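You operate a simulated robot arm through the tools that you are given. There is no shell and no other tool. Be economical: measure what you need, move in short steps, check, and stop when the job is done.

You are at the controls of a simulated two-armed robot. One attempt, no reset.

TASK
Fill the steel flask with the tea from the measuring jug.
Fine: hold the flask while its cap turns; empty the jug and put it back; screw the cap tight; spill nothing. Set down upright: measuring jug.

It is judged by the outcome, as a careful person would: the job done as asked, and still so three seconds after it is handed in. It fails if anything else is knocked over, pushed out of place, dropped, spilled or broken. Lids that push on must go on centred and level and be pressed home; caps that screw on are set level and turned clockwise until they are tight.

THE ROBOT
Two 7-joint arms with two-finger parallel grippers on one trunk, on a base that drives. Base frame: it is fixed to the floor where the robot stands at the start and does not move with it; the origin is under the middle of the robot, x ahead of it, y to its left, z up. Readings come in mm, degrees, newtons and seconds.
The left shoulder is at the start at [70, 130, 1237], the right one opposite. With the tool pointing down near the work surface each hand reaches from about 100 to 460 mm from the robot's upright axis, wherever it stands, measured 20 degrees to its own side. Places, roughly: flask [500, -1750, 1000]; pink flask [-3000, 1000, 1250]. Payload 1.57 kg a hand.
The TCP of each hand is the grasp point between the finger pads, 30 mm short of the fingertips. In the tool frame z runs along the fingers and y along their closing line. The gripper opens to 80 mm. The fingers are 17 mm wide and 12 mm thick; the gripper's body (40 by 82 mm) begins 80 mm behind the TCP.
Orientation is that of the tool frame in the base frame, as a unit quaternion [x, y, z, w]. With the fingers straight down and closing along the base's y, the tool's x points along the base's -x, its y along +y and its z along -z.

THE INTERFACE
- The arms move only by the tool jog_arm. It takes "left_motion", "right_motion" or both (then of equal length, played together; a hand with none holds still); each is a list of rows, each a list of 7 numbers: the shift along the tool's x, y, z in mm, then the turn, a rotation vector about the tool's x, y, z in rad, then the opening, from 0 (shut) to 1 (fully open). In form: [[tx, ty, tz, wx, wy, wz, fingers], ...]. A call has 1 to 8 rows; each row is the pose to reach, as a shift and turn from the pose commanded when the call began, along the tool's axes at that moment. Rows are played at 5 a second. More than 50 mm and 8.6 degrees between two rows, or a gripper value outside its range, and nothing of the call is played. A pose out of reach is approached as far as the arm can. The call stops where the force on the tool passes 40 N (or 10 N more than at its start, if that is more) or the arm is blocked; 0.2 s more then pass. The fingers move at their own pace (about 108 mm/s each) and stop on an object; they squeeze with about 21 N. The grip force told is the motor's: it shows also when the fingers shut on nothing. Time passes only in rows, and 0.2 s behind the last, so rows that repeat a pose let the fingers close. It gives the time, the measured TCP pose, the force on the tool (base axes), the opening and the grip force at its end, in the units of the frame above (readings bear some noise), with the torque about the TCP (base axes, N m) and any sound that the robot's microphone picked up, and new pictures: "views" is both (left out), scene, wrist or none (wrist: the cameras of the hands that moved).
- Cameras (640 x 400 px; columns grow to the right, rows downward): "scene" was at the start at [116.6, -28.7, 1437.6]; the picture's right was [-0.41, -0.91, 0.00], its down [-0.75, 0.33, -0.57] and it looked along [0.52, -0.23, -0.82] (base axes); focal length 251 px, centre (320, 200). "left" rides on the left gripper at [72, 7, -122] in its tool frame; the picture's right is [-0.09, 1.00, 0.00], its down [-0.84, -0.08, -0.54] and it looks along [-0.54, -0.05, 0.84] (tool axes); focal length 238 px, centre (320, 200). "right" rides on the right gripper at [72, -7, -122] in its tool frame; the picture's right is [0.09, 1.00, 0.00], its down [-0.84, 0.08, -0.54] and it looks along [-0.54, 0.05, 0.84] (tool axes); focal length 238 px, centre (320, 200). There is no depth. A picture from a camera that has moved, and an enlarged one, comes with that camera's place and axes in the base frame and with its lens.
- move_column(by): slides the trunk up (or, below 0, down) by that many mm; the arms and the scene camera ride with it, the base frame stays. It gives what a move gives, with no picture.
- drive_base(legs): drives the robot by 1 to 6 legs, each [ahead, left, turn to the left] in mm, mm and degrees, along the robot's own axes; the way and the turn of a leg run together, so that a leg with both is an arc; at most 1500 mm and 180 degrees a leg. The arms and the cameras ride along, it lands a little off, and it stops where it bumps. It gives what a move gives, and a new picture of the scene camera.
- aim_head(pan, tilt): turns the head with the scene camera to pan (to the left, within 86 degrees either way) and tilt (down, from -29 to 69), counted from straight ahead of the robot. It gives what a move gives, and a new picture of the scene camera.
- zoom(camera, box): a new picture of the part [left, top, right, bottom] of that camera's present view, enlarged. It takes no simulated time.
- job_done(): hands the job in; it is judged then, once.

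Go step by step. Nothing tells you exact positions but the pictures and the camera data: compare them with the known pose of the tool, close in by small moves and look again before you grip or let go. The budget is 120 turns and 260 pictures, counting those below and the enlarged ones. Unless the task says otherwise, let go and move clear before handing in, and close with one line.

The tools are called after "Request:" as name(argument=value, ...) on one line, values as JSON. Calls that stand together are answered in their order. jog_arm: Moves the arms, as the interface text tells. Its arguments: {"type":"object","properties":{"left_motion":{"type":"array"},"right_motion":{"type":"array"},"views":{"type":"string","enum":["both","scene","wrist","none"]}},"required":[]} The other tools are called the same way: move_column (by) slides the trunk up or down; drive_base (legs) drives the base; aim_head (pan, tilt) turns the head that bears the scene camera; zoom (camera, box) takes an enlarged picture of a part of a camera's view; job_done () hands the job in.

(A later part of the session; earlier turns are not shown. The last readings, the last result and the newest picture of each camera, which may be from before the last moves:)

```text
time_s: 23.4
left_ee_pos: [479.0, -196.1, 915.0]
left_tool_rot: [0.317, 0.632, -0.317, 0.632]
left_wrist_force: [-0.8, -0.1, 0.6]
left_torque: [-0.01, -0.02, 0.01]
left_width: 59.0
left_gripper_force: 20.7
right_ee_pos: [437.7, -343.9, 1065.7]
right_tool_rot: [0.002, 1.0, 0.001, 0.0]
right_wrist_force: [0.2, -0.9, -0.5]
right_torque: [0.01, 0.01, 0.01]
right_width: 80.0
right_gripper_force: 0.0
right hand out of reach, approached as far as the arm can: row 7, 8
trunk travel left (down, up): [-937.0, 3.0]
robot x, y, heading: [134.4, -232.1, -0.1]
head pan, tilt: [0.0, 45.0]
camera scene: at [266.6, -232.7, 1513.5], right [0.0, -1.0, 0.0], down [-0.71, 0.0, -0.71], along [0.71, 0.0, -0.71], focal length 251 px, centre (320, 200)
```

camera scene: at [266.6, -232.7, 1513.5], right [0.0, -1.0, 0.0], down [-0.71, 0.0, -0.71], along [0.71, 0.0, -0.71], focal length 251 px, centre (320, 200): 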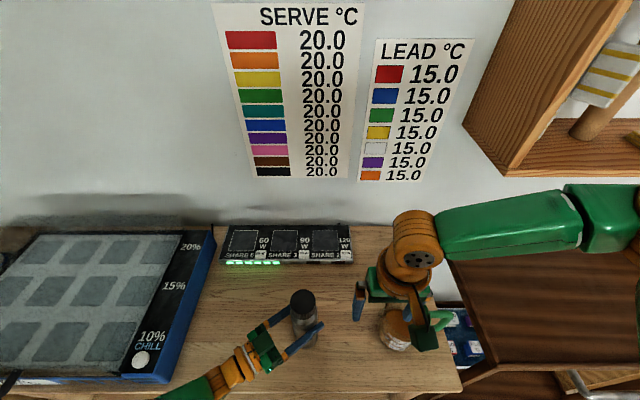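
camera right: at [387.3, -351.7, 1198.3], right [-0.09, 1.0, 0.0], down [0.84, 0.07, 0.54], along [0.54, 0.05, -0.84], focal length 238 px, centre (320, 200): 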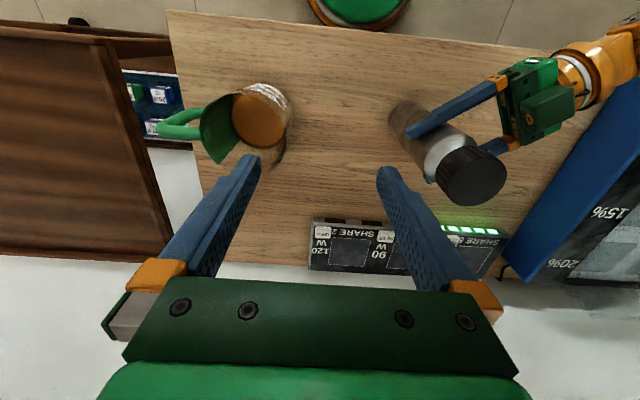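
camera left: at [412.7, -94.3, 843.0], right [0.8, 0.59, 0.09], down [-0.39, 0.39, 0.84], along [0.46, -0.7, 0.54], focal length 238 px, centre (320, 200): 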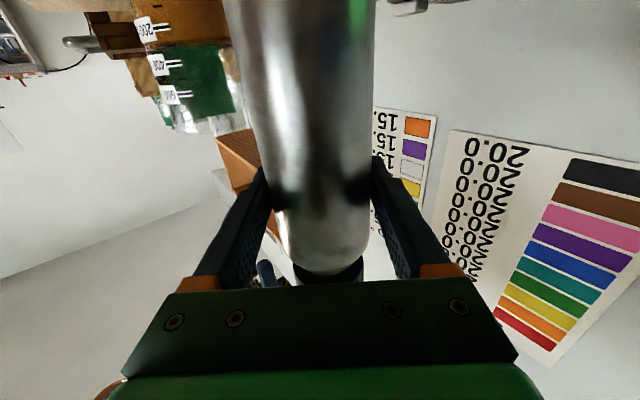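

The limit appears when moving inward; perhaps the fixed yaw is the culprit. I'll try moving inward while yawing the hand counter‑clockwise (cap grip yaw is free).

Request:
jog_arm(right_motion=[[0, 0, 0, 0, 0, -0.14, 1], [0, 0, 0, 0, 0, -0.28, 1], [0, 10, 0, 0, 0, -0.42, 1], [0, 30, 0, 0, 0, -0.56, 1], [0, 50, 0, 0, 0, -0.7, 1], [0, 70, 0, 0, 0, -0.84, 1]], views="scene")

```text
time_s: 24.8
left_ee_pos: [479.0, -195.9, 915.2]
left_tool_rot: [0.318, 0.631, -0.317, 0.632]
left_wrist_force: [-0.7, -0.5, 0.2]
left_torque: [0.05, 0.0, 0.02]
left_width: 58.9
left_gripper_force: 20.3
right_ee_pos: [426.7, -331.8, 1088.5]
right_tool_rot: [-0.407, 0.913, 0.001, 0.0]
right_wrist_force: [-0.6, 0.2, -0.6]
right_torque: [-0.05, -0.01, -0.01]
right_width: 79.9
right_gripper_force: 0.0
right hand out of reach, approached as far as the arm can: row 3, 4, 5, 6
trunk travel left (down, up): [-937.0, 3.0]
robot x, y, heading: [133.8, -233.5, -0.2]
head pan, tilt: [0.0, 45.0]
camera scene: at [266.7, -232.5, 1513.5], right [0.0, -1.0, 0.0], down [-0.71, 0.0, -0.71], along [0.71, 0.0, -0.71], focal length 251 px, centre (320, 200)
```

scene: 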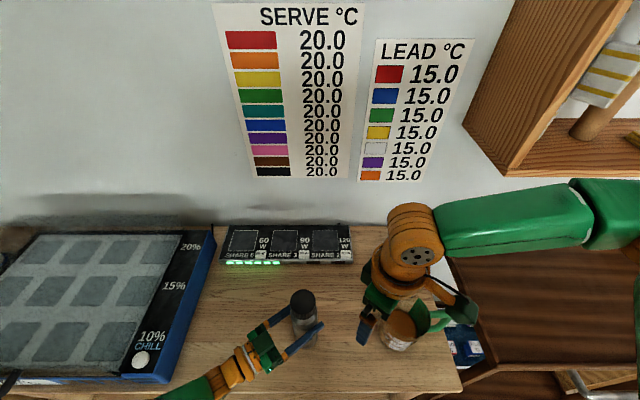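

Yaw turns freely but inward/downward is limited. I'll probe straight descent here to understand the limit.

Request:
jog_arm(right_motion=[[0, 0, 20, 0, 0, 0, 1], [0, 0, 40, 0, 0, 0, 1], [0, 0, 60, 0, 0, 0, 1], [0, 0, 80, 0, 0, 0, 1]], views="none")

Request:
aim_head(pan=-60, tilt=30)

```text
time_s: 25.8
left_ee_pos: [478.1, -196.5, 915.2]
left_tool_rot: [0.317, 0.631, -0.318, 0.632]
left_wrist_force: [-0.9, 0.7, 0.3]
left_torque: [-0.02, 0.03, -0.03]
left_width: 59.2
left_gripper_force: 20.3
right_ee_pos: [421.6, -360.7, 1033.5]
right_tool_rot: [-0.406, 0.914, 0.0, 0.001]
right_wrist_force: [-0.3, -0.2, -0.3]
right_torque: [0.01, -0.01, -0.01]
right_width: 80.2
right_gripper_force: 0.0
right hand out of reach, approached as far as the arm can: row 1, 2, 3, 4
trunk travel left (down, up): [-937.0, 3.0]
robot x, y, heading: [134.4, -234.9, 0.1]
head pan, tilt: [0.0, 45.0]
```

```text
time_s: 27.1
left_ee_pos: [479.9, -195.6, 915.1]
left_tool_rot: [0.318, 0.632, -0.318, 0.631]
left_wrist_force: [-0.4, -0.4, 0.4]
left_torque: [0.03, -0.03, 0.0]
left_width: 59.1
left_gripper_force: 21.0
right_ee_pos: [421.1, -360.8, 1033.6]
right_tool_rot: [-0.405, 0.914, 0.001, 0.0]
right_wrist_force: [0.0, 0.4, -0.5]
right_torque: [0.02, 0.01, -0.03]
right_width: 80.0
right_gripper_force: 0.0
trunk travel left (down, up): [-937.0, 3.0]
robot x, y, heading: [129.0, -232.3, 0.1]
head pan, tilt: [-60.0, 30.0]
camera scene: at [230.5, -310.8, 1536.2], right [-0.87, -0.5, 0.0], down [-0.25, 0.43, -0.87], along [0.43, -0.75, -0.5], focal length 251 px, centre (320, 200)
```

scene: 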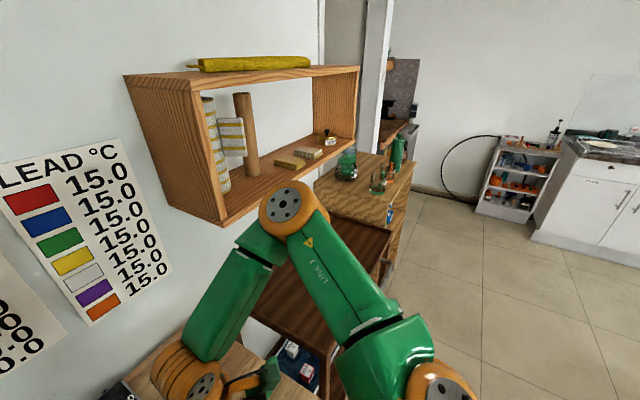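

The elbow is folded forward beside the hand. I'll probe a more outward place and lower height to see where the arm is comfortable.

Request:
jog_arm(right_motion=[[20, -35, 0, 0, 0, 0.14, 1], [35, -70, 0, 0, 0, 0.28, 1], [50, -110, 0, 0, 0, 0.42, 1], [50, -110, 20, 0, 0, 0.56, 1], [50, -110, 40, 0, 0, 0.7, 1], [50, -110, 60, 0, 0, 0.84, 1]], views="none")

Request:
aim_head(pan=-45, tilt=40)

```text
time_s: 28.5
left_ee_pos: [478.7, -195.7, 914.7]
left_tool_rot: [0.318, 0.632, -0.318, 0.632]
left_wrist_force: [-0.2, -1.0, 0.8]
left_torque: [-0.06, -0.04, -0.03]
left_width: 58.8
left_gripper_force: 20.7
right_ee_pos: [470.2, -470.6, 971.0]
right_tool_rot: [0.004, 1.0, 0.0, 0.001]
right_wrist_force: [1.2, -0.6, 0.7]
right_torque: [0.0, 0.0, -0.02]
right_width: 80.0
right_gripper_force: 0.0
trunk travel left (down, up): [-937.0, 3.0]
robot x, y, heading: [134.0, -232.4, -0.4]
head pan, tilt: [-60.0, 30.0]
```

```text
time_s: 29.3
left_ee_pos: [479.8, -196.4, 914.1]
left_tool_rot: [0.317, 0.632, -0.317, 0.632]
left_wrist_force: [0.0, -0.2, 0.2]
left_torque: [0.07, -0.04, -0.02]
left_width: 59.0
left_gripper_force: 20.8
right_ee_pos: [470.5, -472.3, 971.5]
right_tool_rot: [0.002, 1.0, 0.0, 0.001]
right_wrist_force: [0.4, -0.1, 0.8]
right_torque: [0.03, -0.01, 0.01]
right_width: 80.1
right_gripper_force: 0.1
trunk travel left (down, up): [-937.0, 3.0]
robot x, y, heading: [134.3, -233.8, -0.2]
head pan, tilt: [-45.0, 40.0]
camera scene: at [245.3, -292.8, 1520.9], right [-0.71, -0.71, 0.0], down [-0.45, 0.46, -0.77], along [0.54, -0.54, -0.64], focal length 251 px, centre (320, 200)
```

scene: 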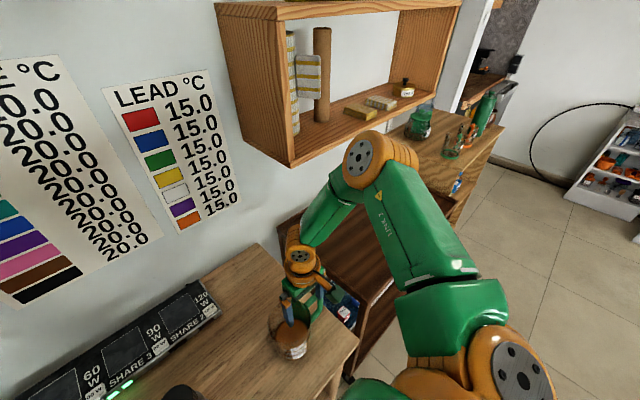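

The arm is fine further out. I'll rise again, come to the edge of the limit and try the opposite (clockwise) yaw while moving inward.

Request:
jog_arm(right_motion=[[0, 0, -45, 0, 0, 0, 1], [0, 0, -85, 0, 0, 0.14, 1], [0, 40, -90, 0, 0, 0.28, 1], [0, 80, -90, 0, 0, 0.42, 1], [0, 120, -90, 0, 0, 0.56, 1], [0, 150, -90, 0, 0, 0.7, 1], [0, 180, -90, 0, 0, 0.84, 1], [0, 210, -90, 0, 0, 0.98, 1]], views="scene")

```text
time_s: 31.1
left_ee_pos: [478.9, -195.6, 915.1]
left_tool_rot: [0.317, 0.632, -0.317, 0.632]
left_wrist_force: [0.7, 0.9, 0.3]
left_torque: [0.05, -0.07, -0.01]
left_width: 58.8
left_gripper_force: 20.8
right_ee_pos: [445.2, -336.2, 1090.1]
right_tool_rot: [0.473, 0.881, 0.002, 0.0]
right_wrist_force: [0.1, 0.3, -0.1]
right_torque: [0.0, 0.01, -0.02]
right_width: 79.9
right_gripper_force: 0.1
right hand out of reach, approached as far as the arm can: row 5, 6, 7, 8
trunk travel left (down, up): [-937.0, 3.0]
robot x, y, heading: [133.3, -233.2, -0.3]
head pan, tilt: [-45.0, 40.0]
camera scene: at [245.2, -292.4, 1520.8], right [-0.71, -0.71, 0.0], down [-0.45, 0.46, -0.77], along [0.54, -0.54, -0.64], focal length 251 px, centre (320, 200)
```

scene: 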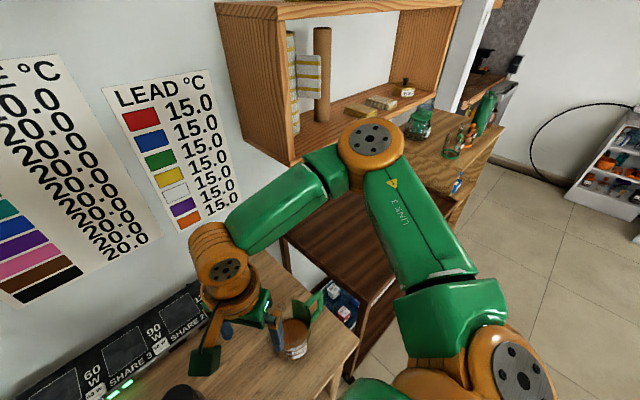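

The limit looks like the elbow's fold limit: the hand is too close to its shoulder. I'll first extend outward (x≈525) and then sweep inward.

Request:
jog_arm(right_motion=[[-30, 28, 0, 0, 0, 0, 1], [-61, 56, 0, 0, 0, 0, 1], [-28, 78, 0, 0, 0, 0, 1], [6, 100, 0, 0, 0, 0, 1], [40, 123, 0, 0, 0, 0, 1], [73, 145, 0, 0, 0, 0, 1]], views="scene")

```text
time_s: 32.5
left_ee_pos: [479.1, -196.5, 914.7]
left_tool_rot: [0.318, 0.632, -0.317, 0.632]
left_wrist_force: [-0.2, -0.7, -0.3]
left_torque: [-0.01, 0.04, 0.02]
left_width: 58.8
left_gripper_force: 20.9
right_ee_pos: [469.1, -336.1, 1119.9]
right_tool_rot: [0.473, 0.881, 0.001, 0.0]
right_wrist_force: [0.4, -0.9, -0.8]
right_torque: [0.02, 0.01, -0.01]
right_width: 80.0
right_gripper_force: 0.0
right hand out of reach, approached as far as the arm can: row 1, 2, 3, 4, 5, 6
trunk travel left (down, up): [-937.0, 3.0]
robot x, y, heading: [135.0, -231.2, 0.0]
head pan, tilt: [-45.0, 40.0]
camera scene: at [245.1, -292.6, 1520.8], right [-0.71, -0.71, 0.0], down [-0.45, 0.46, -0.77], along [0.54, -0.54, -0.64], focal length 251 px, centre (320, 200)
```

scene: 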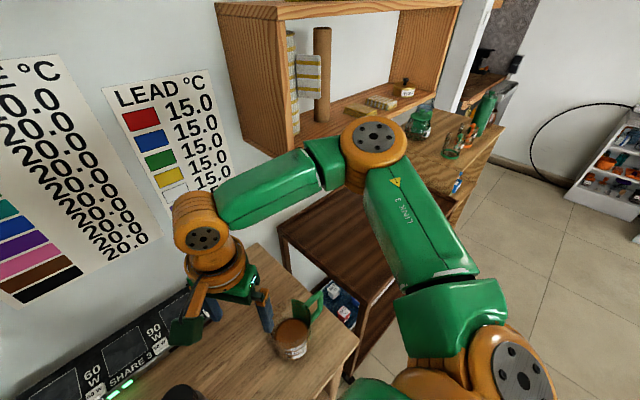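

The upper arm will not swing inward in this branch, but the left arm was fine at that spot at the start. So I swap roles: left turns the cap, right holds the flask from the right side. First release with the left, back off and rise while pitching to tool-down.

Request:
jog_arm(left_motion=[[0, 0, 0, 0, 0, 0, 1], [0, 0, 0, 0, 0, 0, 1], [0, 0, -37, 0, 0, 0, 1], [0, 0, -74, 0, 0, 0, 1], [0, 0, -110, 0, 0, 0, 1], [-45, 0, -110, 0, 0.14, 0, 1], [-90, 0, -110, 0, 0.28, 0, 1], [-135, 0, -110, 0, 0.42, 0, 1]], views="none")

Request:
jog_arm(left_motion=[[0, 0, 0, 0, 0.144, 0, 1], [0, 0, 0, 0, 0.288, 0, 1], [0, 0, 0, 0, 0.432, 0, 1], [0, 0, 0, 0, 0.576, 0, 1], [0, 0, 0, 0, 0.72, 0, 1], [0, 0, 0, 0, 0.864, 0, 1], [0, 0, 0, 0, 1.008, 0, 1], [0, 0, 0, 0, 1.151, 0, 1]], views="none")

Request:
aim_head(pan=0, tilt=45)

```text
time_s: 34.3
left_ee_pos: [413.8, -110.1, 1048.4]
left_tool_rot: [0.378, 0.75, -0.245, 0.484]
left_wrist_force: [0.5, -0.2, 0.3]
left_torque: [0.03, 0.06, -0.03]
left_width: 80.0
left_gripper_force: 0.1
right_ee_pos: [469.3, -338.2, 1120.3]
right_tool_rot: [0.473, 0.881, 0.001, 0.0]
right_wrist_force: [0.4, -0.8, 0.3]
right_torque: [0.0, -0.01, -0.03]
right_width: 79.9
right_gripper_force: 0.1
trunk travel left (down, up): [-937.0, 3.0]
robot x, y, heading: [134.5, -230.4, 0.1]
head pan, tilt: [-45.0, 40.0]
```

```text
time_s: 36.1
left_ee_pos: [414.2, -108.8, 1049.6]
left_tool_rot: [0.449, 0.893, 0.0, -0.001]
left_wrist_force: [1.9, 0.1, 0.5]
left_torque: [0.0, 0.04, 0.03]
left_width: 79.9
left_gripper_force: 0.1
left hand out of reach, approached as far as the arm can: row 3, 4, 5
right_ee_pos: [470.6, -337.0, 1119.8]
right_tool_rot: [0.472, 0.881, 0.0, -0.001]
right_wrist_force: [-0.4, -0.3, 0.3]
right_torque: [0.03, 0.02, 0.02]
right_width: 80.1
right_gripper_force: 0.1
trunk travel left (down, up): [-937.0, 3.0]
robot x, y, heading: [135.8, -233.2, 0.1]
head pan, tilt: [-45.0, 40.0]
```

```text
time_s: 37.2
left_ee_pos: [413.6, -108.6, 1050.9]
left_tool_rot: [0.448, 0.894, 0.0, 0.0]
left_wrist_force: [0.6, 0.1, 0.3]
left_torque: [-0.03, 0.0, 0.02]
left_width: 80.1
left_gripper_force: 0.0
right_ee_pos: [468.9, -337.5, 1120.8]
right_tool_rot: [0.473, 0.881, 0.0, 0.0]
right_wrist_force: [-0.7, 0.2, -1.2]
right_torque: [-0.01, -0.03, -0.01]
right_width: 80.0
right_gripper_force: 0.1
trunk travel left (down, up): [-937.0, 3.0]
robot x, y, heading: [131.4, -231.5, -0.4]
head pan, tilt: [0.0, 45.0]
camera scene: at [266.3, -232.8, 1513.6], right [0.0, -1.0, 0.0], down [-0.71, 0.0, -0.71], along [0.71, 0.0, -0.71], focal length 251 px, centre (320, 200)
```

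scene: 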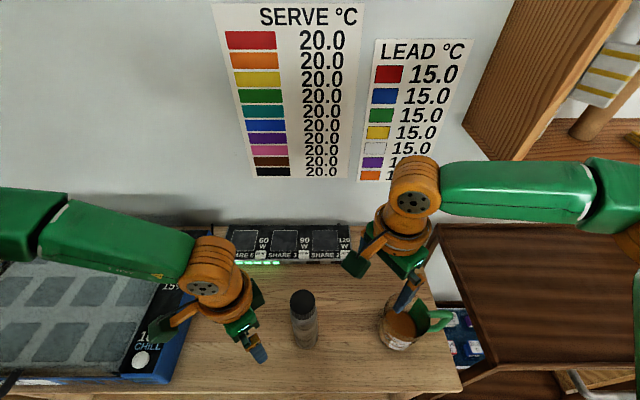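

Left is tool-down at (414,-109,1050). Try moving it over the cap straight from here.

Request:
jog_arm(left_motion=[[-37, 2, 0, 0, 0, 0, 1], [-74, 4, 0, 0, 0, 0, 1], [-111, 5, 0, 0, 0, 0, 1]], views="both")

```text
time_s: 38.0
left_ee_pos: [450.5, -124.3, 1077.1]
left_tool_rot: [0.449, 0.894, 0.0, 0.0]
left_wrist_force: [0.4, 0.0, -0.2]
left_torque: [-0.02, -0.01, 0.02]
left_width: 80.1
left_gripper_force: 0.1
left hand out of reach, approached as far as the arm can: row 1, 2, 3
right_ee_pos: [469.4, -337.5, 1120.5]
right_tool_rot: [0.473, 0.881, 0.001, 0.001]
right_wrist_force: [-0.8, 0.0, -0.7]
right_torque: [0.0, -0.03, 0.02]
right_width: 79.8
right_gripper_force: 0.0
trunk travel left (down, up): [-937.0, 3.0]
robot x, y, heading: [134.3, -232.8, -0.1]
head pan, tilt: [0.0, 45.0]
camera scene: at [266.2, -232.6, 1513.6], right [0.0, -1.0, 0.0], down [-0.71, 0.0, -0.71], along [0.71, 0.0, -0.71], focal length 251 px, centre (320, 200)
camera left: at [414.1, -61.5, 1199.2], right [0.85, 0.52, 0.0], down [0.44, -0.72, 0.54], along [0.28, -0.46, -0.84], focal length 238 px, centre (320, 200)
```

scene: 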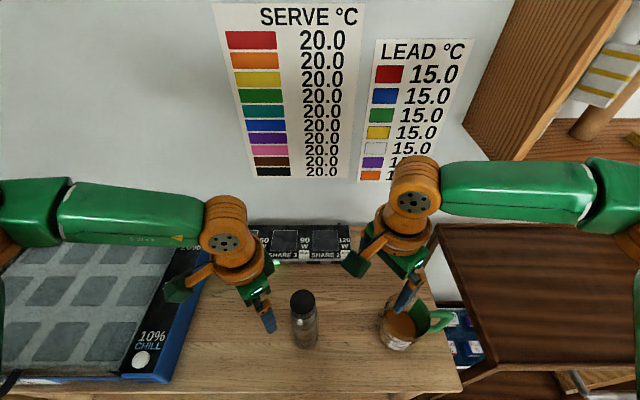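
left: 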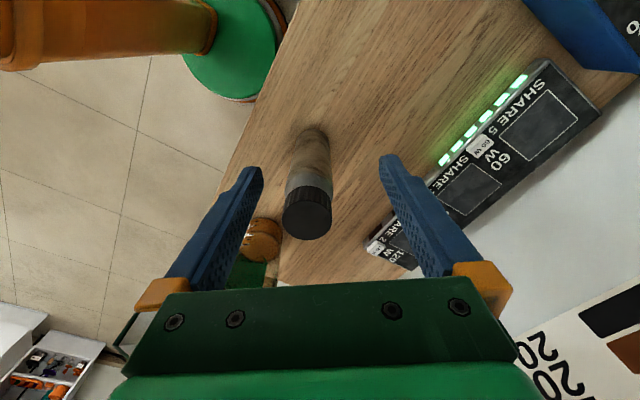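

Both arms share the same inward limit, so I'll stand so the flask lies ~30° to the right: the right hand turns the cap, and the left reaches across in a straight line to hold it. Drive 220 mm left (hands are above everything).

Request:
drive_base(legs=[[0, 220, 0]])

```text
time_s: 39.7
left_ee_pos: [451.1, 94.9, 1077.8]
left_tool_rot: [0.448, 0.894, 0.001, -0.001]
left_wrist_force: [0.0, -0.8, -0.9]
left_torque: [0.04, -0.01, 0.02]
left_width: 79.9
left_gripper_force: 0.1
right_ee_pos: [468.5, -119.7, 1119.6]
right_tool_rot: [0.472, 0.882, 0.003, -0.001]
right_wrist_force: [0.1, -0.8, 0.1]
right_torque: [0.02, 0.03, -0.04]
right_width: 80.0
right_gripper_force: 0.0
trunk travel left (down, up): [-937.0, 3.0]
robot x, y, heading: [135.2, -11.8, 0.2]
head pan, tilt: [0.0, 45.0]
camera scene: at [266.8, -16.7, 1513.6], right [0.0, -1.0, 0.0], down [-0.71, 0.0, -0.71], along [0.71, 0.0, -0.71], focal length 251 px, centre (320, 200)
```

scene: 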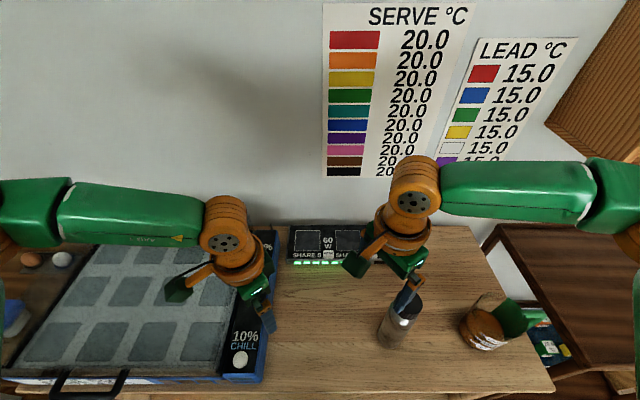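

Now move the right hand over the cap, keeping fingertips above it.

Request:
jog_arm(right_motion=[[-36, -14, 0, 0, 0, 0, 1], [-71, -28, 0, 0, 0, 0, 1], [-71, -28, 35, 0, 0, 0, 1], [-71, -28, 70, 0, 0, 0, 1]], views="both")

```text
time_s: 40.7
left_ee_pos: [452.2, 98.8, 1076.7]
left_tool_rot: [0.448, 0.894, -0.002, 0.0]
left_wrist_force: [-0.6, -0.7, -0.4]
left_torque: [0.02, 0.01, 0.0]
left_width: 79.9
left_gripper_force: 0.1
right_ee_pos: [486.9, -189.7, 1050.2]
right_tool_rot: [0.472, 0.882, 0.0, 0.0]
right_wrist_force: [0.4, 0.6, 0.5]
right_torque: [-0.02, 0.06, -0.03]
right_width: 80.1
right_gripper_force: 0.1
trunk travel left (down, up): [-937.0, 3.0]
robot x, y, heading: [133.3, -9.7, 0.1]
head pan, tilt: [0.0, 45.0]
camera scene: at [268.0, -9.5, 1513.5], right [0.0, -1.0, 0.0], down [-0.71, 0.0, -0.71], along [0.71, 0.0, -0.71], focal length 251 px, centre (320, 200)
camera right: at [441.2, -130.6, 1171.1], right [0.78, 0.63, 0.0], down [0.53, -0.65, 0.54], along [0.34, -0.42, -0.84], focal length 238 px, centre (320, 200)
```

scene: 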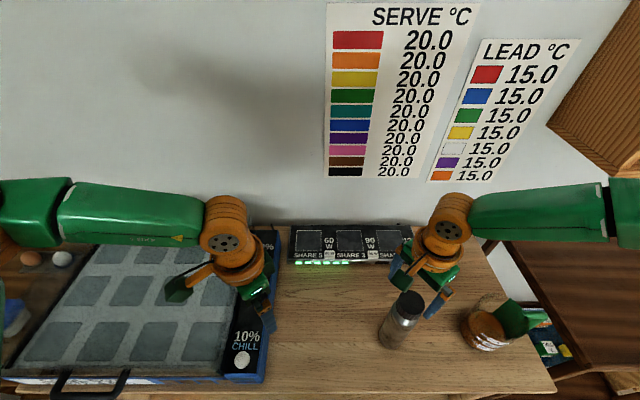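
right: 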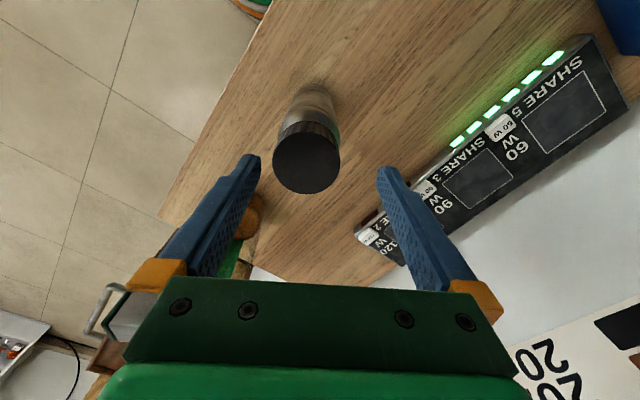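

Right hand sits above the cap (needs ≈ -4,-6 mm). Now the left hand: pitch to horizontal while moving in from the left.

Request:
jog_arm(left_motion=[[-8, -14, 2, 0, -0.144, 0, 1], [-16, -28, 4, 0, -0.288, 0, 1], [-24, -42, 6, 0, -0.432, 0, 1], [-32, -56, 8, 0, -0.576, 0, 1], [-40, -70, 10, 0, -0.72, 0, 1], [-48, -84, 13, 0, -0.864, 0, 1], [-56, -98, 15, 0, -1.008, 0, 1], [-63, -112, 17, 0, -1.152, 0, 1]], views="scene")

```text
time_s: 42.5
left_ee_pos: [451.0, 87.1, 1123.3]
left_tool_rot: [0.38, 0.754, -0.242, 0.478]
left_wrist_force: [-0.6, 0.0, -0.6]
left_torque: [-0.01, 0.0, 0.01]
left_width: 80.0
left_gripper_force: 0.0
left hand out of reach, approached as far as the arm can: row 4, 5, 6, 7, 8
right_ee_pos: [481.6, -185.4, 1051.7]
right_tool_rot: [0.471, 0.882, -0.001, 0.002]
right_wrist_force: [-1.0, 0.0, -0.8]
right_torque: [-0.05, -0.05, 0.02]
right_width: 80.1
right_gripper_force: 0.0
trunk travel left (down, up): [-937.0, 3.0]
robot x, y, heading: [133.5, -7.4, -0.1]
head pan, tilt: [0.0, 45.0]
camera scene: at [262.8, -6.3, 1514.0], right [0.0, -1.0, 0.0], down [-0.71, 0.0, -0.71], along [0.71, 0.0, -0.71], focal length 251 px, centre (320, 200)
```

scene: 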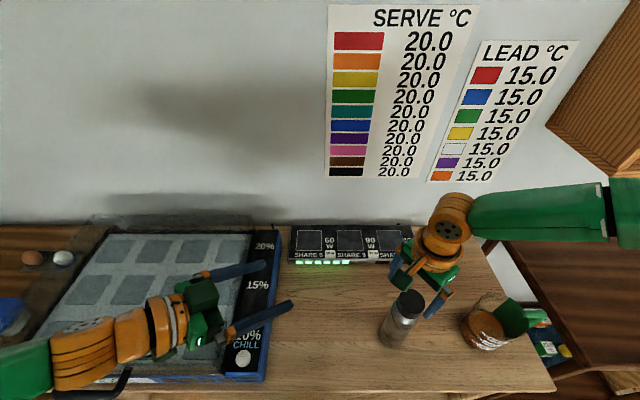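

It resisted while high; going low worked before. Finish the pitch while descending toward the pre-grasp beside the flask.

Request:
jog_arm(left_motion=[[18, -18, 26, 0, -0.052, 0, 1], [36, -35, 52, 0, -0.105, 0, 1], [54, -53, 78, 0, -0.157, 0, 1], [72, -71, 104, 0, -0.21, 0, 1], [90, -88, 129, 0, -0.262, 0, 1], [108, -106, 155, 0, -0.314, 0, 1], [126, -124, 181, 0, -0.367, 0, 1], [143, -141, 207, 0, -0.419, 0, 1]], views="both")

```text
time_s: 44.3
left_ee_pos: [473.9, -21.2, 922.4]
left_tool_rot: [0.322, 0.641, -0.312, 0.623]
left_wrist_force: [-0.6, -0.5, 0.4]
left_torque: [-0.01, 0.03, 0.0]
left_width: 80.2
left_gripper_force: 0.1
left hand out of reach, approached as far as the arm can: row 1, 2, 4, 5, 6, 7, 8
right_ee_pos: [485.9, -190.2, 1050.9]
right_tool_rot: [0.472, 0.882, 0.0, 0.001]
right_wrist_force: [-0.4, 0.0, 0.3]
right_torque: [-0.02, -0.04, -0.02]
right_width: 79.9
right_gripper_force: 0.0
trunk travel left (down, up): [-937.0, 3.0]
robot x, y, heading: [137.4, -9.8, -0.0]
head pan, tilt: [0.0, 45.0]
camera scene: at [266.6, -11.8, 1513.6], right [0.0, -1.0, 0.0], down [-0.71, 0.0, -0.71], along [0.71, 0.0, -0.71], focal length 251 px, centre (320, 200)
camera left: at [405.9, 82.1, 854.5], right [0.8, 0.59, 0.09], down [-0.37, 0.37, 0.85], along [0.47, -0.72, 0.52], focal length 238 px, centre (320, 200)
```

scene: 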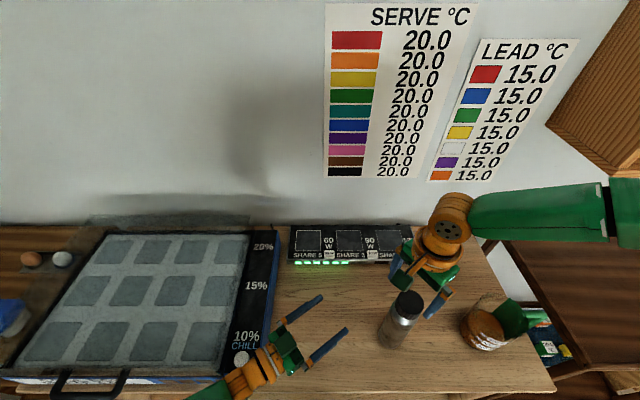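
left: 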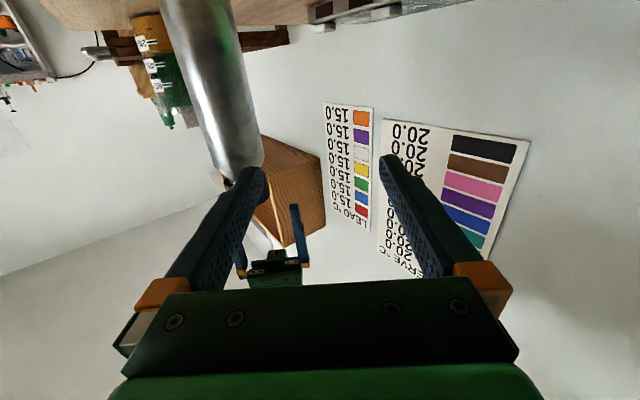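

I'll turn the left hand further (70° from ahead) so its wrist stays farther from the shoulder, and move to the pre-grasp for that direction.

Request:
jog_arm(left_motion=[[7, -21, 13, 0.1, -0.01, 0, 1], [14, -42, 26, 0.2, -0.02, 0, 1], [20, -64, 40, 0.3, -0.03, 0, 1]], views="both")

```text
time_s: 45.1
left_ee_pos: [434.2, -86.6, 924.2]
left_tool_rot: [0.403, 0.566, -0.414, 0.588]
left_wrist_force: [-0.3, 0.5, 0.5]
left_torque: [-0.01, -0.03, 0.0]
left_width: 80.0
left_gripper_force: 0.2
left hand out of reach, approached as far as the arm can: row 2, 3
right_ee_pos: [483.9, -189.2, 1050.5]
right_tool_rot: [0.472, 0.882, 0.0, 0.0]
right_wrist_force: [0.6, -0.2, -0.3]
right_torque: [-0.04, -0.02, 0.02]
right_width: 80.0
right_gripper_force: 0.0
trunk travel left (down, up): [-937.0, 3.0]
robot x, y, heading: [133.6, -13.2, 0.0]
head pan, tilt: [0.0, 45.0]
camera scene: at [265.9, -10.0, 1513.7], right [0.0, -1.0, 0.0], down [-0.71, 0.0, -0.71], along [0.71, 0.0, -0.71], focal length 251 px, centre (320, 200)
camera left: at [401.9, 28.4, 847.9], right [0.94, 0.34, 0.1], down [-0.27, 0.51, 0.82], along [0.22, -0.79, 0.57], focal length 238 px, centre (320, 200)
```

scene: 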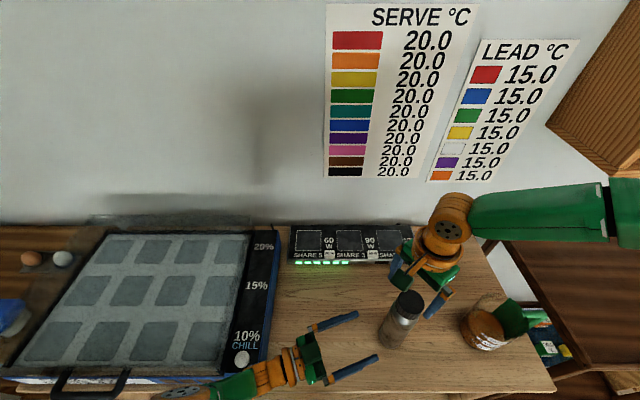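
left: 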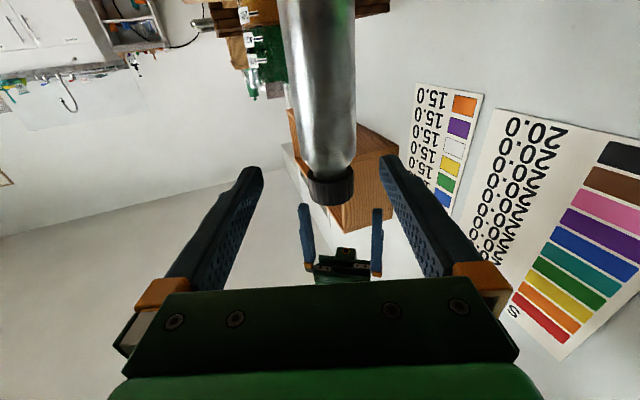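

Good: the flask is centred ahead of the left fingers. Advance ~115 mm, correcting lateral, tilt and height slightly.

Request:
jog_arm(left_motion=[[4, 3, 25, 0, 0.02, 0, 1], [8, 6, 50, 0, 0.035, 0, 1], [12, 7, 80, 0, 0.035, 0, 1], [12, 7, 112, 0, 0.035, 0, 1]], views="both")

```text
time_s: 46.3
left_ee_pos: [479.2, -113.2, 902.4]
left_tool_rot: [0.431, 0.624, -0.333, 0.56]
left_wrist_force: [0.0, 0.2, -0.2]
left_torque: [-0.01, 0.0, 0.0]
left_width: 80.0
left_gripper_force: 0.1
left hand out of reach, approached as far as the arm can: row 1, 2, 3, 4
right_ee_pos: [486.0, -188.7, 1049.8]
right_tool_rot: [0.472, 0.882, 0.0, 0.0]
right_wrist_force: [-0.2, 0.5, -0.4]
right_torque: [0.04, -0.03, 0.0]
right_width: 80.0
right_gripper_force: 0.0
trunk travel left (down, up): [-937.0, 3.0]
robot x, y, heading: [133.1, -13.6, -0.1]
head pan, tilt: [0.0, 45.0]
stopped in row 4 (left hand): the arm was blocked; the commanded pose is now the measured one
camera scene: at [267.3, -11.2, 1513.5], right [0.0, -1.0, 0.0], down [-0.71, 0.0, -0.71], along [0.71, 0.0, -0.71], focal length 251 px, centre (320, 200)
camera left: at [436.5, 10.1, 850.6], right [0.91, 0.39, 0.16], down [-0.29, 0.32, 0.9], along [0.3, -0.87, 0.4], focal length 238 px, centre (320, 200)
```

scene: 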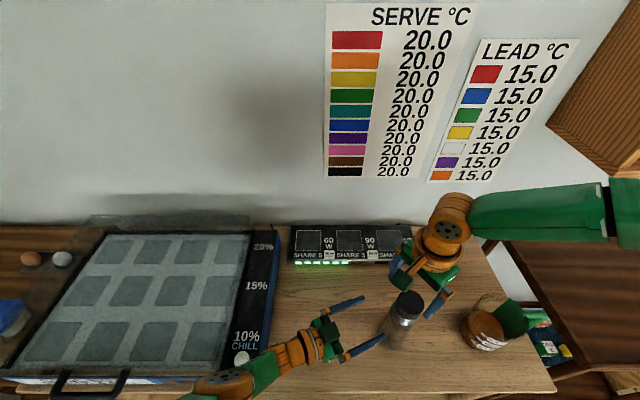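
left: 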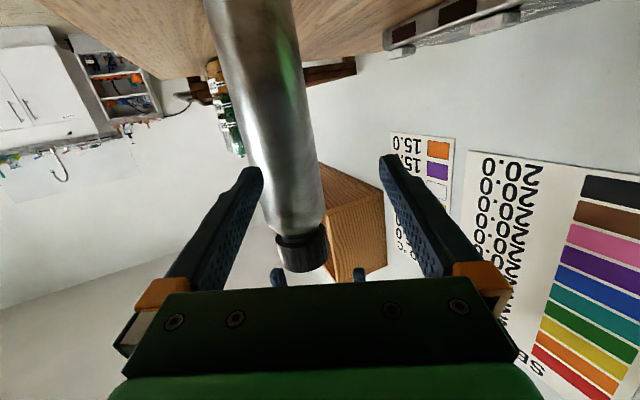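

The left arm got blocked with its elbow low near the box: I'm standing too close for it. I'll back the left hand off, and at the same time probe how far the right hand reaches outward, to pick a stand farther back.

Request:
jog_arm(left_motion=[[-10, 9, -20, 0, 0, 0, 1], [-20, 18, -40, 0, 0, 0, 1], [-30, 27, -60, 0, 0, 0, 1]], right_motion=[[-5, 24, 0, 0, 0, 0, 1], [-10, 47, 0, 0, 0, 0, 1], [-15, 71, 0, 0, 0, 0, 1]], views="scene")

```text
time_s: 47.1
left_ee_pos: [479.4, -55.6, 944.7]
left_tool_rot: [0.431, 0.624, -0.334, 0.559]
left_wrist_force: [-0.3, -1.1, -0.5]
left_torque: [-0.03, -0.01, -0.01]
left_width: 79.7
left_gripper_force: 0.0
left hand out of reach, approached as far as the arm can: row 1
right_ee_pos: [528.0, -182.4, 1065.8]
right_tool_rot: [0.472, 0.882, 0.003, 0.001]
right_wrist_force: [0.1, 0.1, -0.3]
right_torque: [0.02, -0.03, -0.02]
right_width: 80.0
right_gripper_force: 0.0
right hand out of reach, approached as far as the arm can: row 2, 3
trunk travel left (down, up): [-937.0, 3.0]
robot x, y, heading: [138.3, -10.7, -0.3]
head pan, tilt: [0.0, 45.0]
camera scene: at [265.7, -11.9, 1513.7], right [0.0, -1.0, 0.0], down [-0.71, 0.0, -0.71], along [0.71, 0.0, -0.71], focal length 251 px, centre (320, 200)
```

scene: 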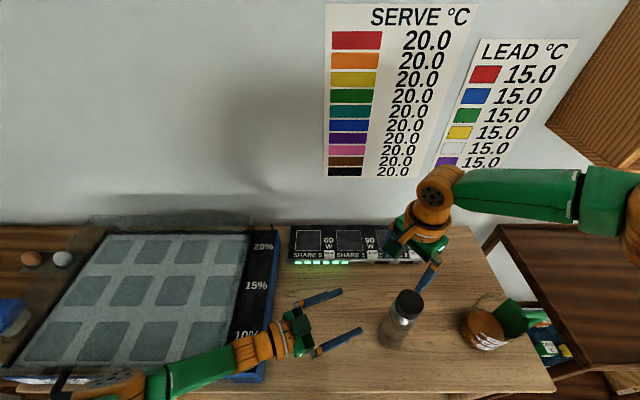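

The right arm's limit is an azimuth limit of ≈20–25°, although the left stood well inside at the start — so it is an elbow-posture branch. I'll back away 300 mm from the bench and re-pose the arms in free space.

Request:
drive_base(legs=[[-300, 0, 0]])

```text
time_s: 49.1
left_ee_pos: [182.5, -56.2, 942.7]
left_tool_rot: [0.429, 0.625, -0.335, 0.56]
left_wrist_force: [-0.2, 0.5, -0.4]
left_torque: [-0.03, 0.01, 0.02]
left_width: 80.2
left_gripper_force: 0.1
right_ee_pos: [233.0, -181.5, 1065.4]
right_tool_rot: [0.47, 0.883, 0.001, 0.0]
right_wrist_force: [0.1, -0.5, -0.9]
right_torque: [0.01, 0.0, 0.03]
right_width: 80.0
right_gripper_force: 0.1
trunk travel left (down, up): [-937.0, 3.0]
robot x, y, heading: [-161.0, -11.1, 0.4]
head pan, tilt: [0.0, 45.0]
camera scene: at [-28.1, -11.3, 1513.3], right [0.0, -1.0, 0.0], down [-0.71, 0.0, -0.71], along [0.71, 0.0, -0.71], focal length 251 px, centre (320, 200)
```

scene: 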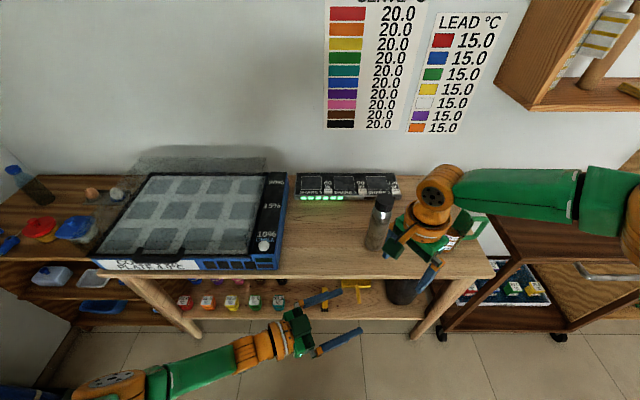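

Now free space. Test the right arm: lower it 200 mm while turning back to the default yaw.

Request:
jog_arm(right_motion=[[0, 0, 25, 0, 0, -0.122, 1], [0, 0, 50, 0, 0, -0.245, 1], [0, 0, 75, 0, 0, -0.367, 1], [0, 0, 100, 0, 0, -0.49, 1], [0, 0, 125, 0, 0, -0.612, 1], [0, 0, 150, 0, 0, -0.735, 1], [0, 0, 175, 0, 0, -0.857, 1], [0, 0, 200, 0, 0, -0.98, 1]], views="scene")

```text
time_s: 50.9
left_ee_pos: [180.8, -55.4, 943.9]
left_tool_rot: [0.43, 0.625, -0.333, 0.56]
left_wrist_force: [-0.2, -0.3, 0.1]
left_torque: [-0.02, 0.01, -0.03]
left_width: 80.4
left_gripper_force: 0.1
right_ee_pos: [176.6, -228.7, 979.4]
right_tool_rot: [-0.002, 1.0, 0.002, 0.001]
right_wrist_force: [-0.2, -1.0, 0.0]
right_torque: [0.04, 0.0, 0.02]
right_width: 79.8
right_gripper_force: 0.2
right hand out of reach, approached as far as the arm can: row 1, 2, 3, 4, 5, 6, 7, 8
trunk travel left (down, up): [-937.0, 3.0]
robot x, y, heading: [-162.9, -13.9, 0.0]
head pan, tilt: [0.0, 45.0]
camera scene: at [-31.4, -11.7, 1513.6], right [0.0, -1.0, 0.0], down [-0.71, 0.0, -0.71], along [0.71, 0.0, -0.71], focal length 251 px, centre (320, 200)
```

scene: 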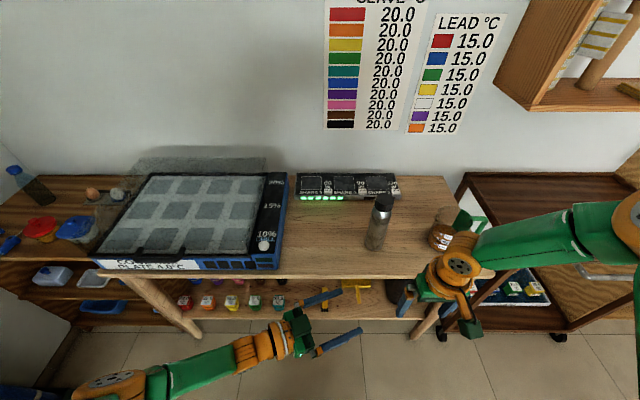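

Descent is limited too, as if the wrist bend is exhausted. I'll relax the wrist by tilting the fingers inward while lowering, to let the elbow drop.

Request:
jog_arm(right_motion=[[0, 0, 0, -0.14, 0, 0, 1], [0, 0, 0, -0.28, 0, 0, 1], [0, 0, 0, -0.42, 0, 0, 1], [0, 0, 0, -0.56, 0, 0, 1], [0, 0, 30, -0.7, 0, 0, 1], [0, 0, 60, -0.8, 0, 0, 1], [0, 0, 90, -0.8, 0, 0, 1], [0, 0, 120, -0.8, 0, 0, 1]], views="scene")

```text
time_s: 52.7
left_ee_pos: [181.9, -55.1, 944.7]
left_tool_rot: [0.43, 0.625, -0.334, 0.56]
left_wrist_force: [0.1, 0.1, -0.1]
left_torque: [-0.03, 0.02, 0.01]
left_width: 80.2
left_gripper_force: 0.0
right_ee_pos: [106.8, -237.9, 1002.2]
right_tool_rot: [-0.002, 0.92, 0.391, 0.001]
right_wrist_force: [-0.7, 0.5, 0.4]
right_torque: [-0.01, -0.05, 0.0]
right_width: 80.1
right_gripper_force: 0.0
right hand out of reach, approached as far as the arm can: row 4, 5, 6, 7, 8
trunk travel left (down, up): [-937.0, 3.0]
robot x, y, heading: [-162.8, -15.4, 0.1]
head pan, tilt: [0.0, 45.0]
camera scene: at [-31.6, -11.5, 1513.6], right [0.0, -1.0, 0.0], down [-0.71, 0.0, -0.71], along [0.71, 0.0, -0.71], focal length 251 px, centre (320, 200)
```

scene: 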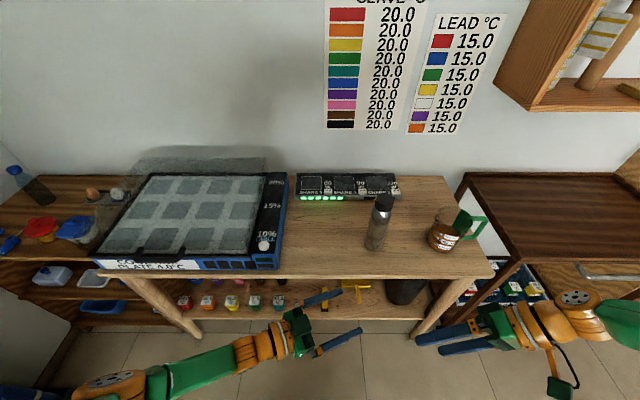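

I'll restore tool-down while moving outward to the right, where the arm was free before, then lower it there.

Request:
jog_arm(right_motion=[[-10, -18, -8, 0.135, 0, 0, 1], [-20, -35, -17, 0.27, 0, 0, 1], [-30, -52, -25, 0.405, 0, 0, 1], [-40, -70, -34, 0.54, 0, 0, 1], [-50, -88, -42, 0.675, 0, 0, 1], [-60, -105, -51, 0.806, 0, 0, 1]], views="none")

Request:
jog_arm(right_motion=[[0, 0, 35, 0, 0, 0, 1], [0, 0, 70, 0, 0, 0, 1], [0, 0, 105, 0, 0, 0, 1], [0, 0, 140, 0, 0, 0, 1]], views="scene")

```text
time_s: 54.1
left_ee_pos: [181.6, -54.0, 943.7]
left_tool_rot: [0.43, 0.624, -0.335, 0.56]
left_wrist_force: [0.7, -0.4, 0.4]
left_torque: [-0.03, 0.03, -0.01]
left_width: 80.2
left_gripper_force: 0.0
right_ee_pos: [168.9, -346.6, 957.7]
right_tool_rot: [-0.001, 1.0, -0.004, 0.002]
right_wrist_force: [0.1, 0.0, 0.2]
right_torque: [-0.03, 0.06, -0.02]
right_width: 80.0
right_gripper_force: 0.0
trunk travel left (down, up): [-937.0, 3.0]
robot x, y, heading: [-164.2, -12.6, 0.1]
head pan, tilt: [0.0, 45.0]
```

```text
time_s: 55.1
left_ee_pos: [180.4, -55.4, 943.9]
left_tool_rot: [0.43, 0.625, -0.334, 0.56]
left_wrist_force: [-0.2, 0.4, -0.1]
left_torque: [0.01, 0.0, 0.03]
left_width: 79.9
left_gripper_force: 0.1
right_ee_pos: [133.7, -346.9, 942.1]
right_tool_rot: [0.0, 1.0, -0.002, 0.001]
right_wrist_force: [0.5, 0.2, -0.1]
right_torque: [0.01, -0.04, -0.01]
right_width: 79.8
right_gripper_force: 0.0
right hand out of reach, approached as far as the arm can: row 1, 2, 3, 4
trunk travel left (down, up): [-937.0, 3.0]
robot x, y, heading: [-164.5, -13.6, -0.0]
head pan, tilt: [0.0, 45.0]
camera scene: at [-31.6, -11.4, 1513.6], right [0.0, -1.0, 0.0], down [-0.71, 0.0, -0.71], along [0.71, 0.0, -0.71], focal length 251 px, centre (320, 200)
```

scene: 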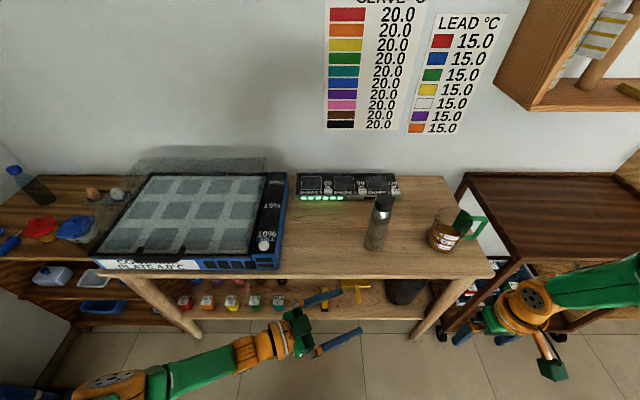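

I need to see the arm's posture; pan the head to the right.

Request:
aim_head(pan=-70, tilt=40)

```text
time_s: 56.5
left_ee_pos: [181.4, -55.5, 944.3]
left_tool_rot: [0.43, 0.625, -0.333, 0.56]
left_wrist_force: [0.1, -0.1, -0.1]
left_torque: [-0.02, -0.01, 0.02]
left_width: 80.0
left_gripper_force: 0.0
right_ee_pos: [132.9, -348.5, 942.5]
right_tool_rot: [-0.001, 1.0, -0.002, 0.0]
right_wrist_force: [1.1, -0.3, 0.1]
right_torque: [0.02, -0.01, -0.03]
right_width: 79.7
right_gripper_force: 0.1
trunk travel left (down, up): [-937.0, 3.0]
robot x, y, heading: [-162.1, -14.8, 0.3]
head pan, tilt: [-70.0, 40.0]
camera scene: at [-83.3, -91.3, 1520.8], right [-0.94, -0.35, 0.0], down [-0.22, 0.6, -0.77], along [0.26, -0.72, -0.64], focal length 251 px, centre (320, 200)
```

scene: 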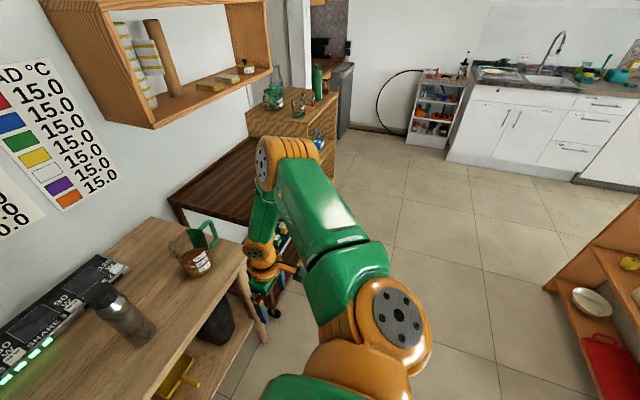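

The forearm hangs vertically with the upper arm level, so low/inward reach is posture-limited. I'll test in free space whether the right hand can serve a flask at relative (390,-215) at cap height.

Request:
jog_arm(right_motion=[[0, 0, -45, 0, 0, 0, 1], [0, 0, -90, 0, 0, 0, 1], [-25, 32, -90, 0, 0, 0, 1], [-50, 64, -90, 0, 0, 0, 1], [-75, 96, -90, 0, 0, 0, 1], [-94, 120, -90, 0, 0, 0, 1], [-94, 120, -60, 0, 0, 0, 1], [-94, 120, -32, 0, 0, 0, 1]], views="scene")

```text
time_s: 58.3
left_ee_pos: [180.6, -55.7, 945.5]
left_tool_rot: [0.43, 0.624, -0.334, 0.56]
left_wrist_force: [0.4, -1.3, 0.4]
left_torque: [-0.02, -0.01, 0.03]
left_width: 79.8
left_gripper_force: 0.1
right_ee_pos: [208.4, -237.4, 997.8]
right_tool_rot: [0.001, 1.0, -0.002, 0.002]
right_wrist_force: [-0.6, 0.0, -0.2]
right_torque: [0.0, 0.01, 0.01]
right_width: 80.1
right_gripper_force: 0.1
right hand out of reach, approached as far as the arm can: row 7, 8
trunk travel left (down, up): [-937.0, 3.0]
robot x, y, heading: [-162.4, -14.7, 0.4]
head pan, tilt: [-70.0, 40.0]
camera scene: at [-84.5, -92.3, 1520.9], right [-0.94, -0.34, 0.0], down [-0.22, 0.6, -0.77], along [0.26, -0.72, -0.64], focal length 251 px, centre (320, 200)
```

scene: 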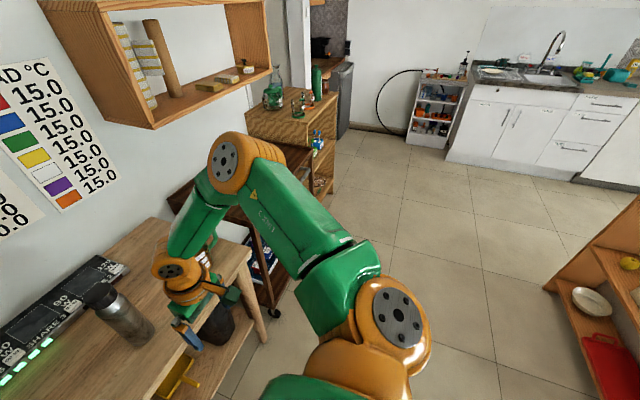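

Key insight: the limit is on *low* hand positions relative to the shoulder — raising the trunk made it worse. Lower the trunk by 165 mm (hands are clear of the bench), then test again.

Request:
move_column(by=-165)

Request:
jog_arm(right_motion=[[0, 0, -45, 0, 0, 0, 1], [0, 0, -90, 0, 0, 0, 1], [0, 0, -135, 0, 0, 0, 1], [0, 0, -180, 0, 0, 0, 1], [-15, 20, -200, 0, 0, 0, 1], [-30, 60, -200, 0, 0, 0, 1], [-30, 100, -200, 0, 0, 0, 1]], views="scene")

```text
time_s: 60.2
left_ee_pos: [182.1, -54.9, 779.9]
left_tool_rot: [0.43, 0.625, -0.334, 0.56]
left_wrist_force: [-0.4, 0.4, 0.9]
left_torque: [-0.03, -0.02, 0.0]
left_width: 80.0
left_gripper_force: 0.0
right_ee_pos: [207.5, -237.5, 832.1]
right_tool_rot: [-0.001, 1.0, -0.002, 0.002]
right_wrist_force: [-0.2, 0.5, -0.4]
right_torque: [-0.02, 0.0, 0.0]
right_width: 80.1
right_gripper_force: 0.0
trunk travel left (down, up): [-772.0, 168.0]
robot x, y, heading: [-160.6, -8.8, 0.2]
head pan, tilt: [-70.0, 40.0]
```

```text
time_s: 61.8
left_ee_pos: [180.9, -55.1, 778.9]
left_tool_rot: [0.431, 0.624, -0.334, 0.56]
left_wrist_force: [-0.5, 0.3, -0.2]
left_torque: [0.01, -0.03, 0.02]
left_width: 80.3
left_gripper_force: 0.1
right_ee_pos: [224.9, -149.4, 1030.0]
right_tool_rot: [0.001, 1.0, 0.0, 0.003]
right_wrist_force: [-1.1, -0.3, 0.4]
right_torque: [0.0, -0.03, 0.02]
right_width: 80.0
right_gripper_force: 0.1
right hand out of reach, approached as far as the arm can: row 7
trunk travel left (down, up): [-772.0, 168.0]
robot x, y, heading: [-166.7, -11.0, 0.3]
head pan, tilt: [-70.0, 40.0]
camera scene: at [-84.1, -91.2, 1355.9], right [-0.94, -0.34, 0.0], down [-0.22, 0.6, -0.77], along [0.26, -0.72, -0.64], focal length 251 px, centre (320, 200)
```

scene: 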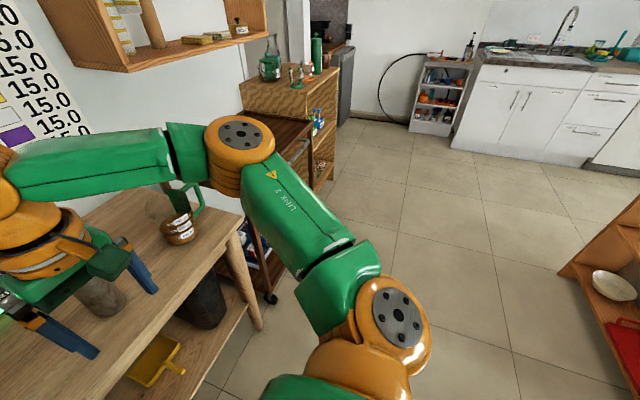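

Now the right reaches relative (390,-138) easily. Test the left hand's hold pose likewise: level, pointing ~48° right, at z 890, for a flask at relative (390,-165).

Request:
jog_arm(left_motion=[[-29, -9, 2, -0.077, -0.035, -0.023, 1], [-58, -18, 3, -0.154, -0.07, -0.045, 1], [-87, -26, 4, -0.231, -0.104, -0.068, 1], [-116, -35, 6, -0.308, -0.139, -0.09, 1]], views="none")

Request:
jog_arm(left_motion=[[0, 0, 35, 0, 0, 0, 1], [0, 0, 70, 0, 0, 0, 1], [0, 0, 105, 0, 0, 0, 1]], right_motion=[[0, -14, 20, 0, 0, 0, 1], [0, -27, 45, 0, 0, 0, 1], [0, -27, 60, 0, 0, 0, 1]], views="scene")

```text
time_s: 62.8
left_ee_pos: [213.9, -45.5, 900.6]
left_tool_rot: [0.29, 0.646, -0.301, 0.638]
left_wrist_force: [-0.6, 0.0, -0.3]
left_torque: [-0.02, -0.01, -0.02]
left_width: 80.0
left_gripper_force: 0.1
left hand out of reach, approached as far as the arm can: row 2, 3, 4
right_ee_pos: [225.5, -149.4, 1030.9]
right_tool_rot: [-0.001, 1.0, 0.0, 0.004]
right_wrist_force: [-0.7, 0.3, 0.0]
right_torque: [0.01, -0.01, 0.01]
right_width: 79.8
right_gripper_force: 0.0
trunk travel left (down, up): [-772.0, 168.0]
robot x, y, heading: [-162.0, -10.3, 0.1]
head pan, tilt: [-70.0, 40.0]
```

```text
time_s: 63.6
left_ee_pos: [289.5, -120.3, 901.9]
left_tool_rot: [0.288, 0.647, -0.29, 0.644]
left_wrist_force: [-0.2, 0.4, 0.1]
left_torque: [-0.01, -0.01, 0.0]
left_width: 80.0
left_gripper_force: 0.0
left hand out of reach, approached as far as the arm can: row 1, 2, 3
right_ee_pos: [227.2, -177.4, 968.6]
right_tool_rot: [-0.001, 1.0, -0.001, 0.001]
right_wrist_force: [0.1, -1.2, -0.2]
right_torque: [0.01, -0.01, -0.05]
right_width: 79.9
right_gripper_force: 0.0
trunk travel left (down, up): [-772.0, 168.0]
robot x, y, heading: [-164.7, -14.0, 0.1]
head pan, tilt: [-70.0, 40.0]
camera scene: at [-82.4, -92.1, 1355.7], right [-0.94, -0.34, 0.0], down [-0.22, 0.6, -0.77], along [0.26, -0.72, -0.64], focal length 251 px, centre (320, 200)
```

scene: 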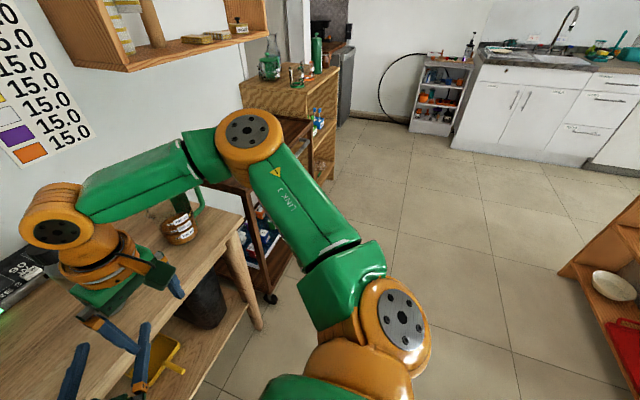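

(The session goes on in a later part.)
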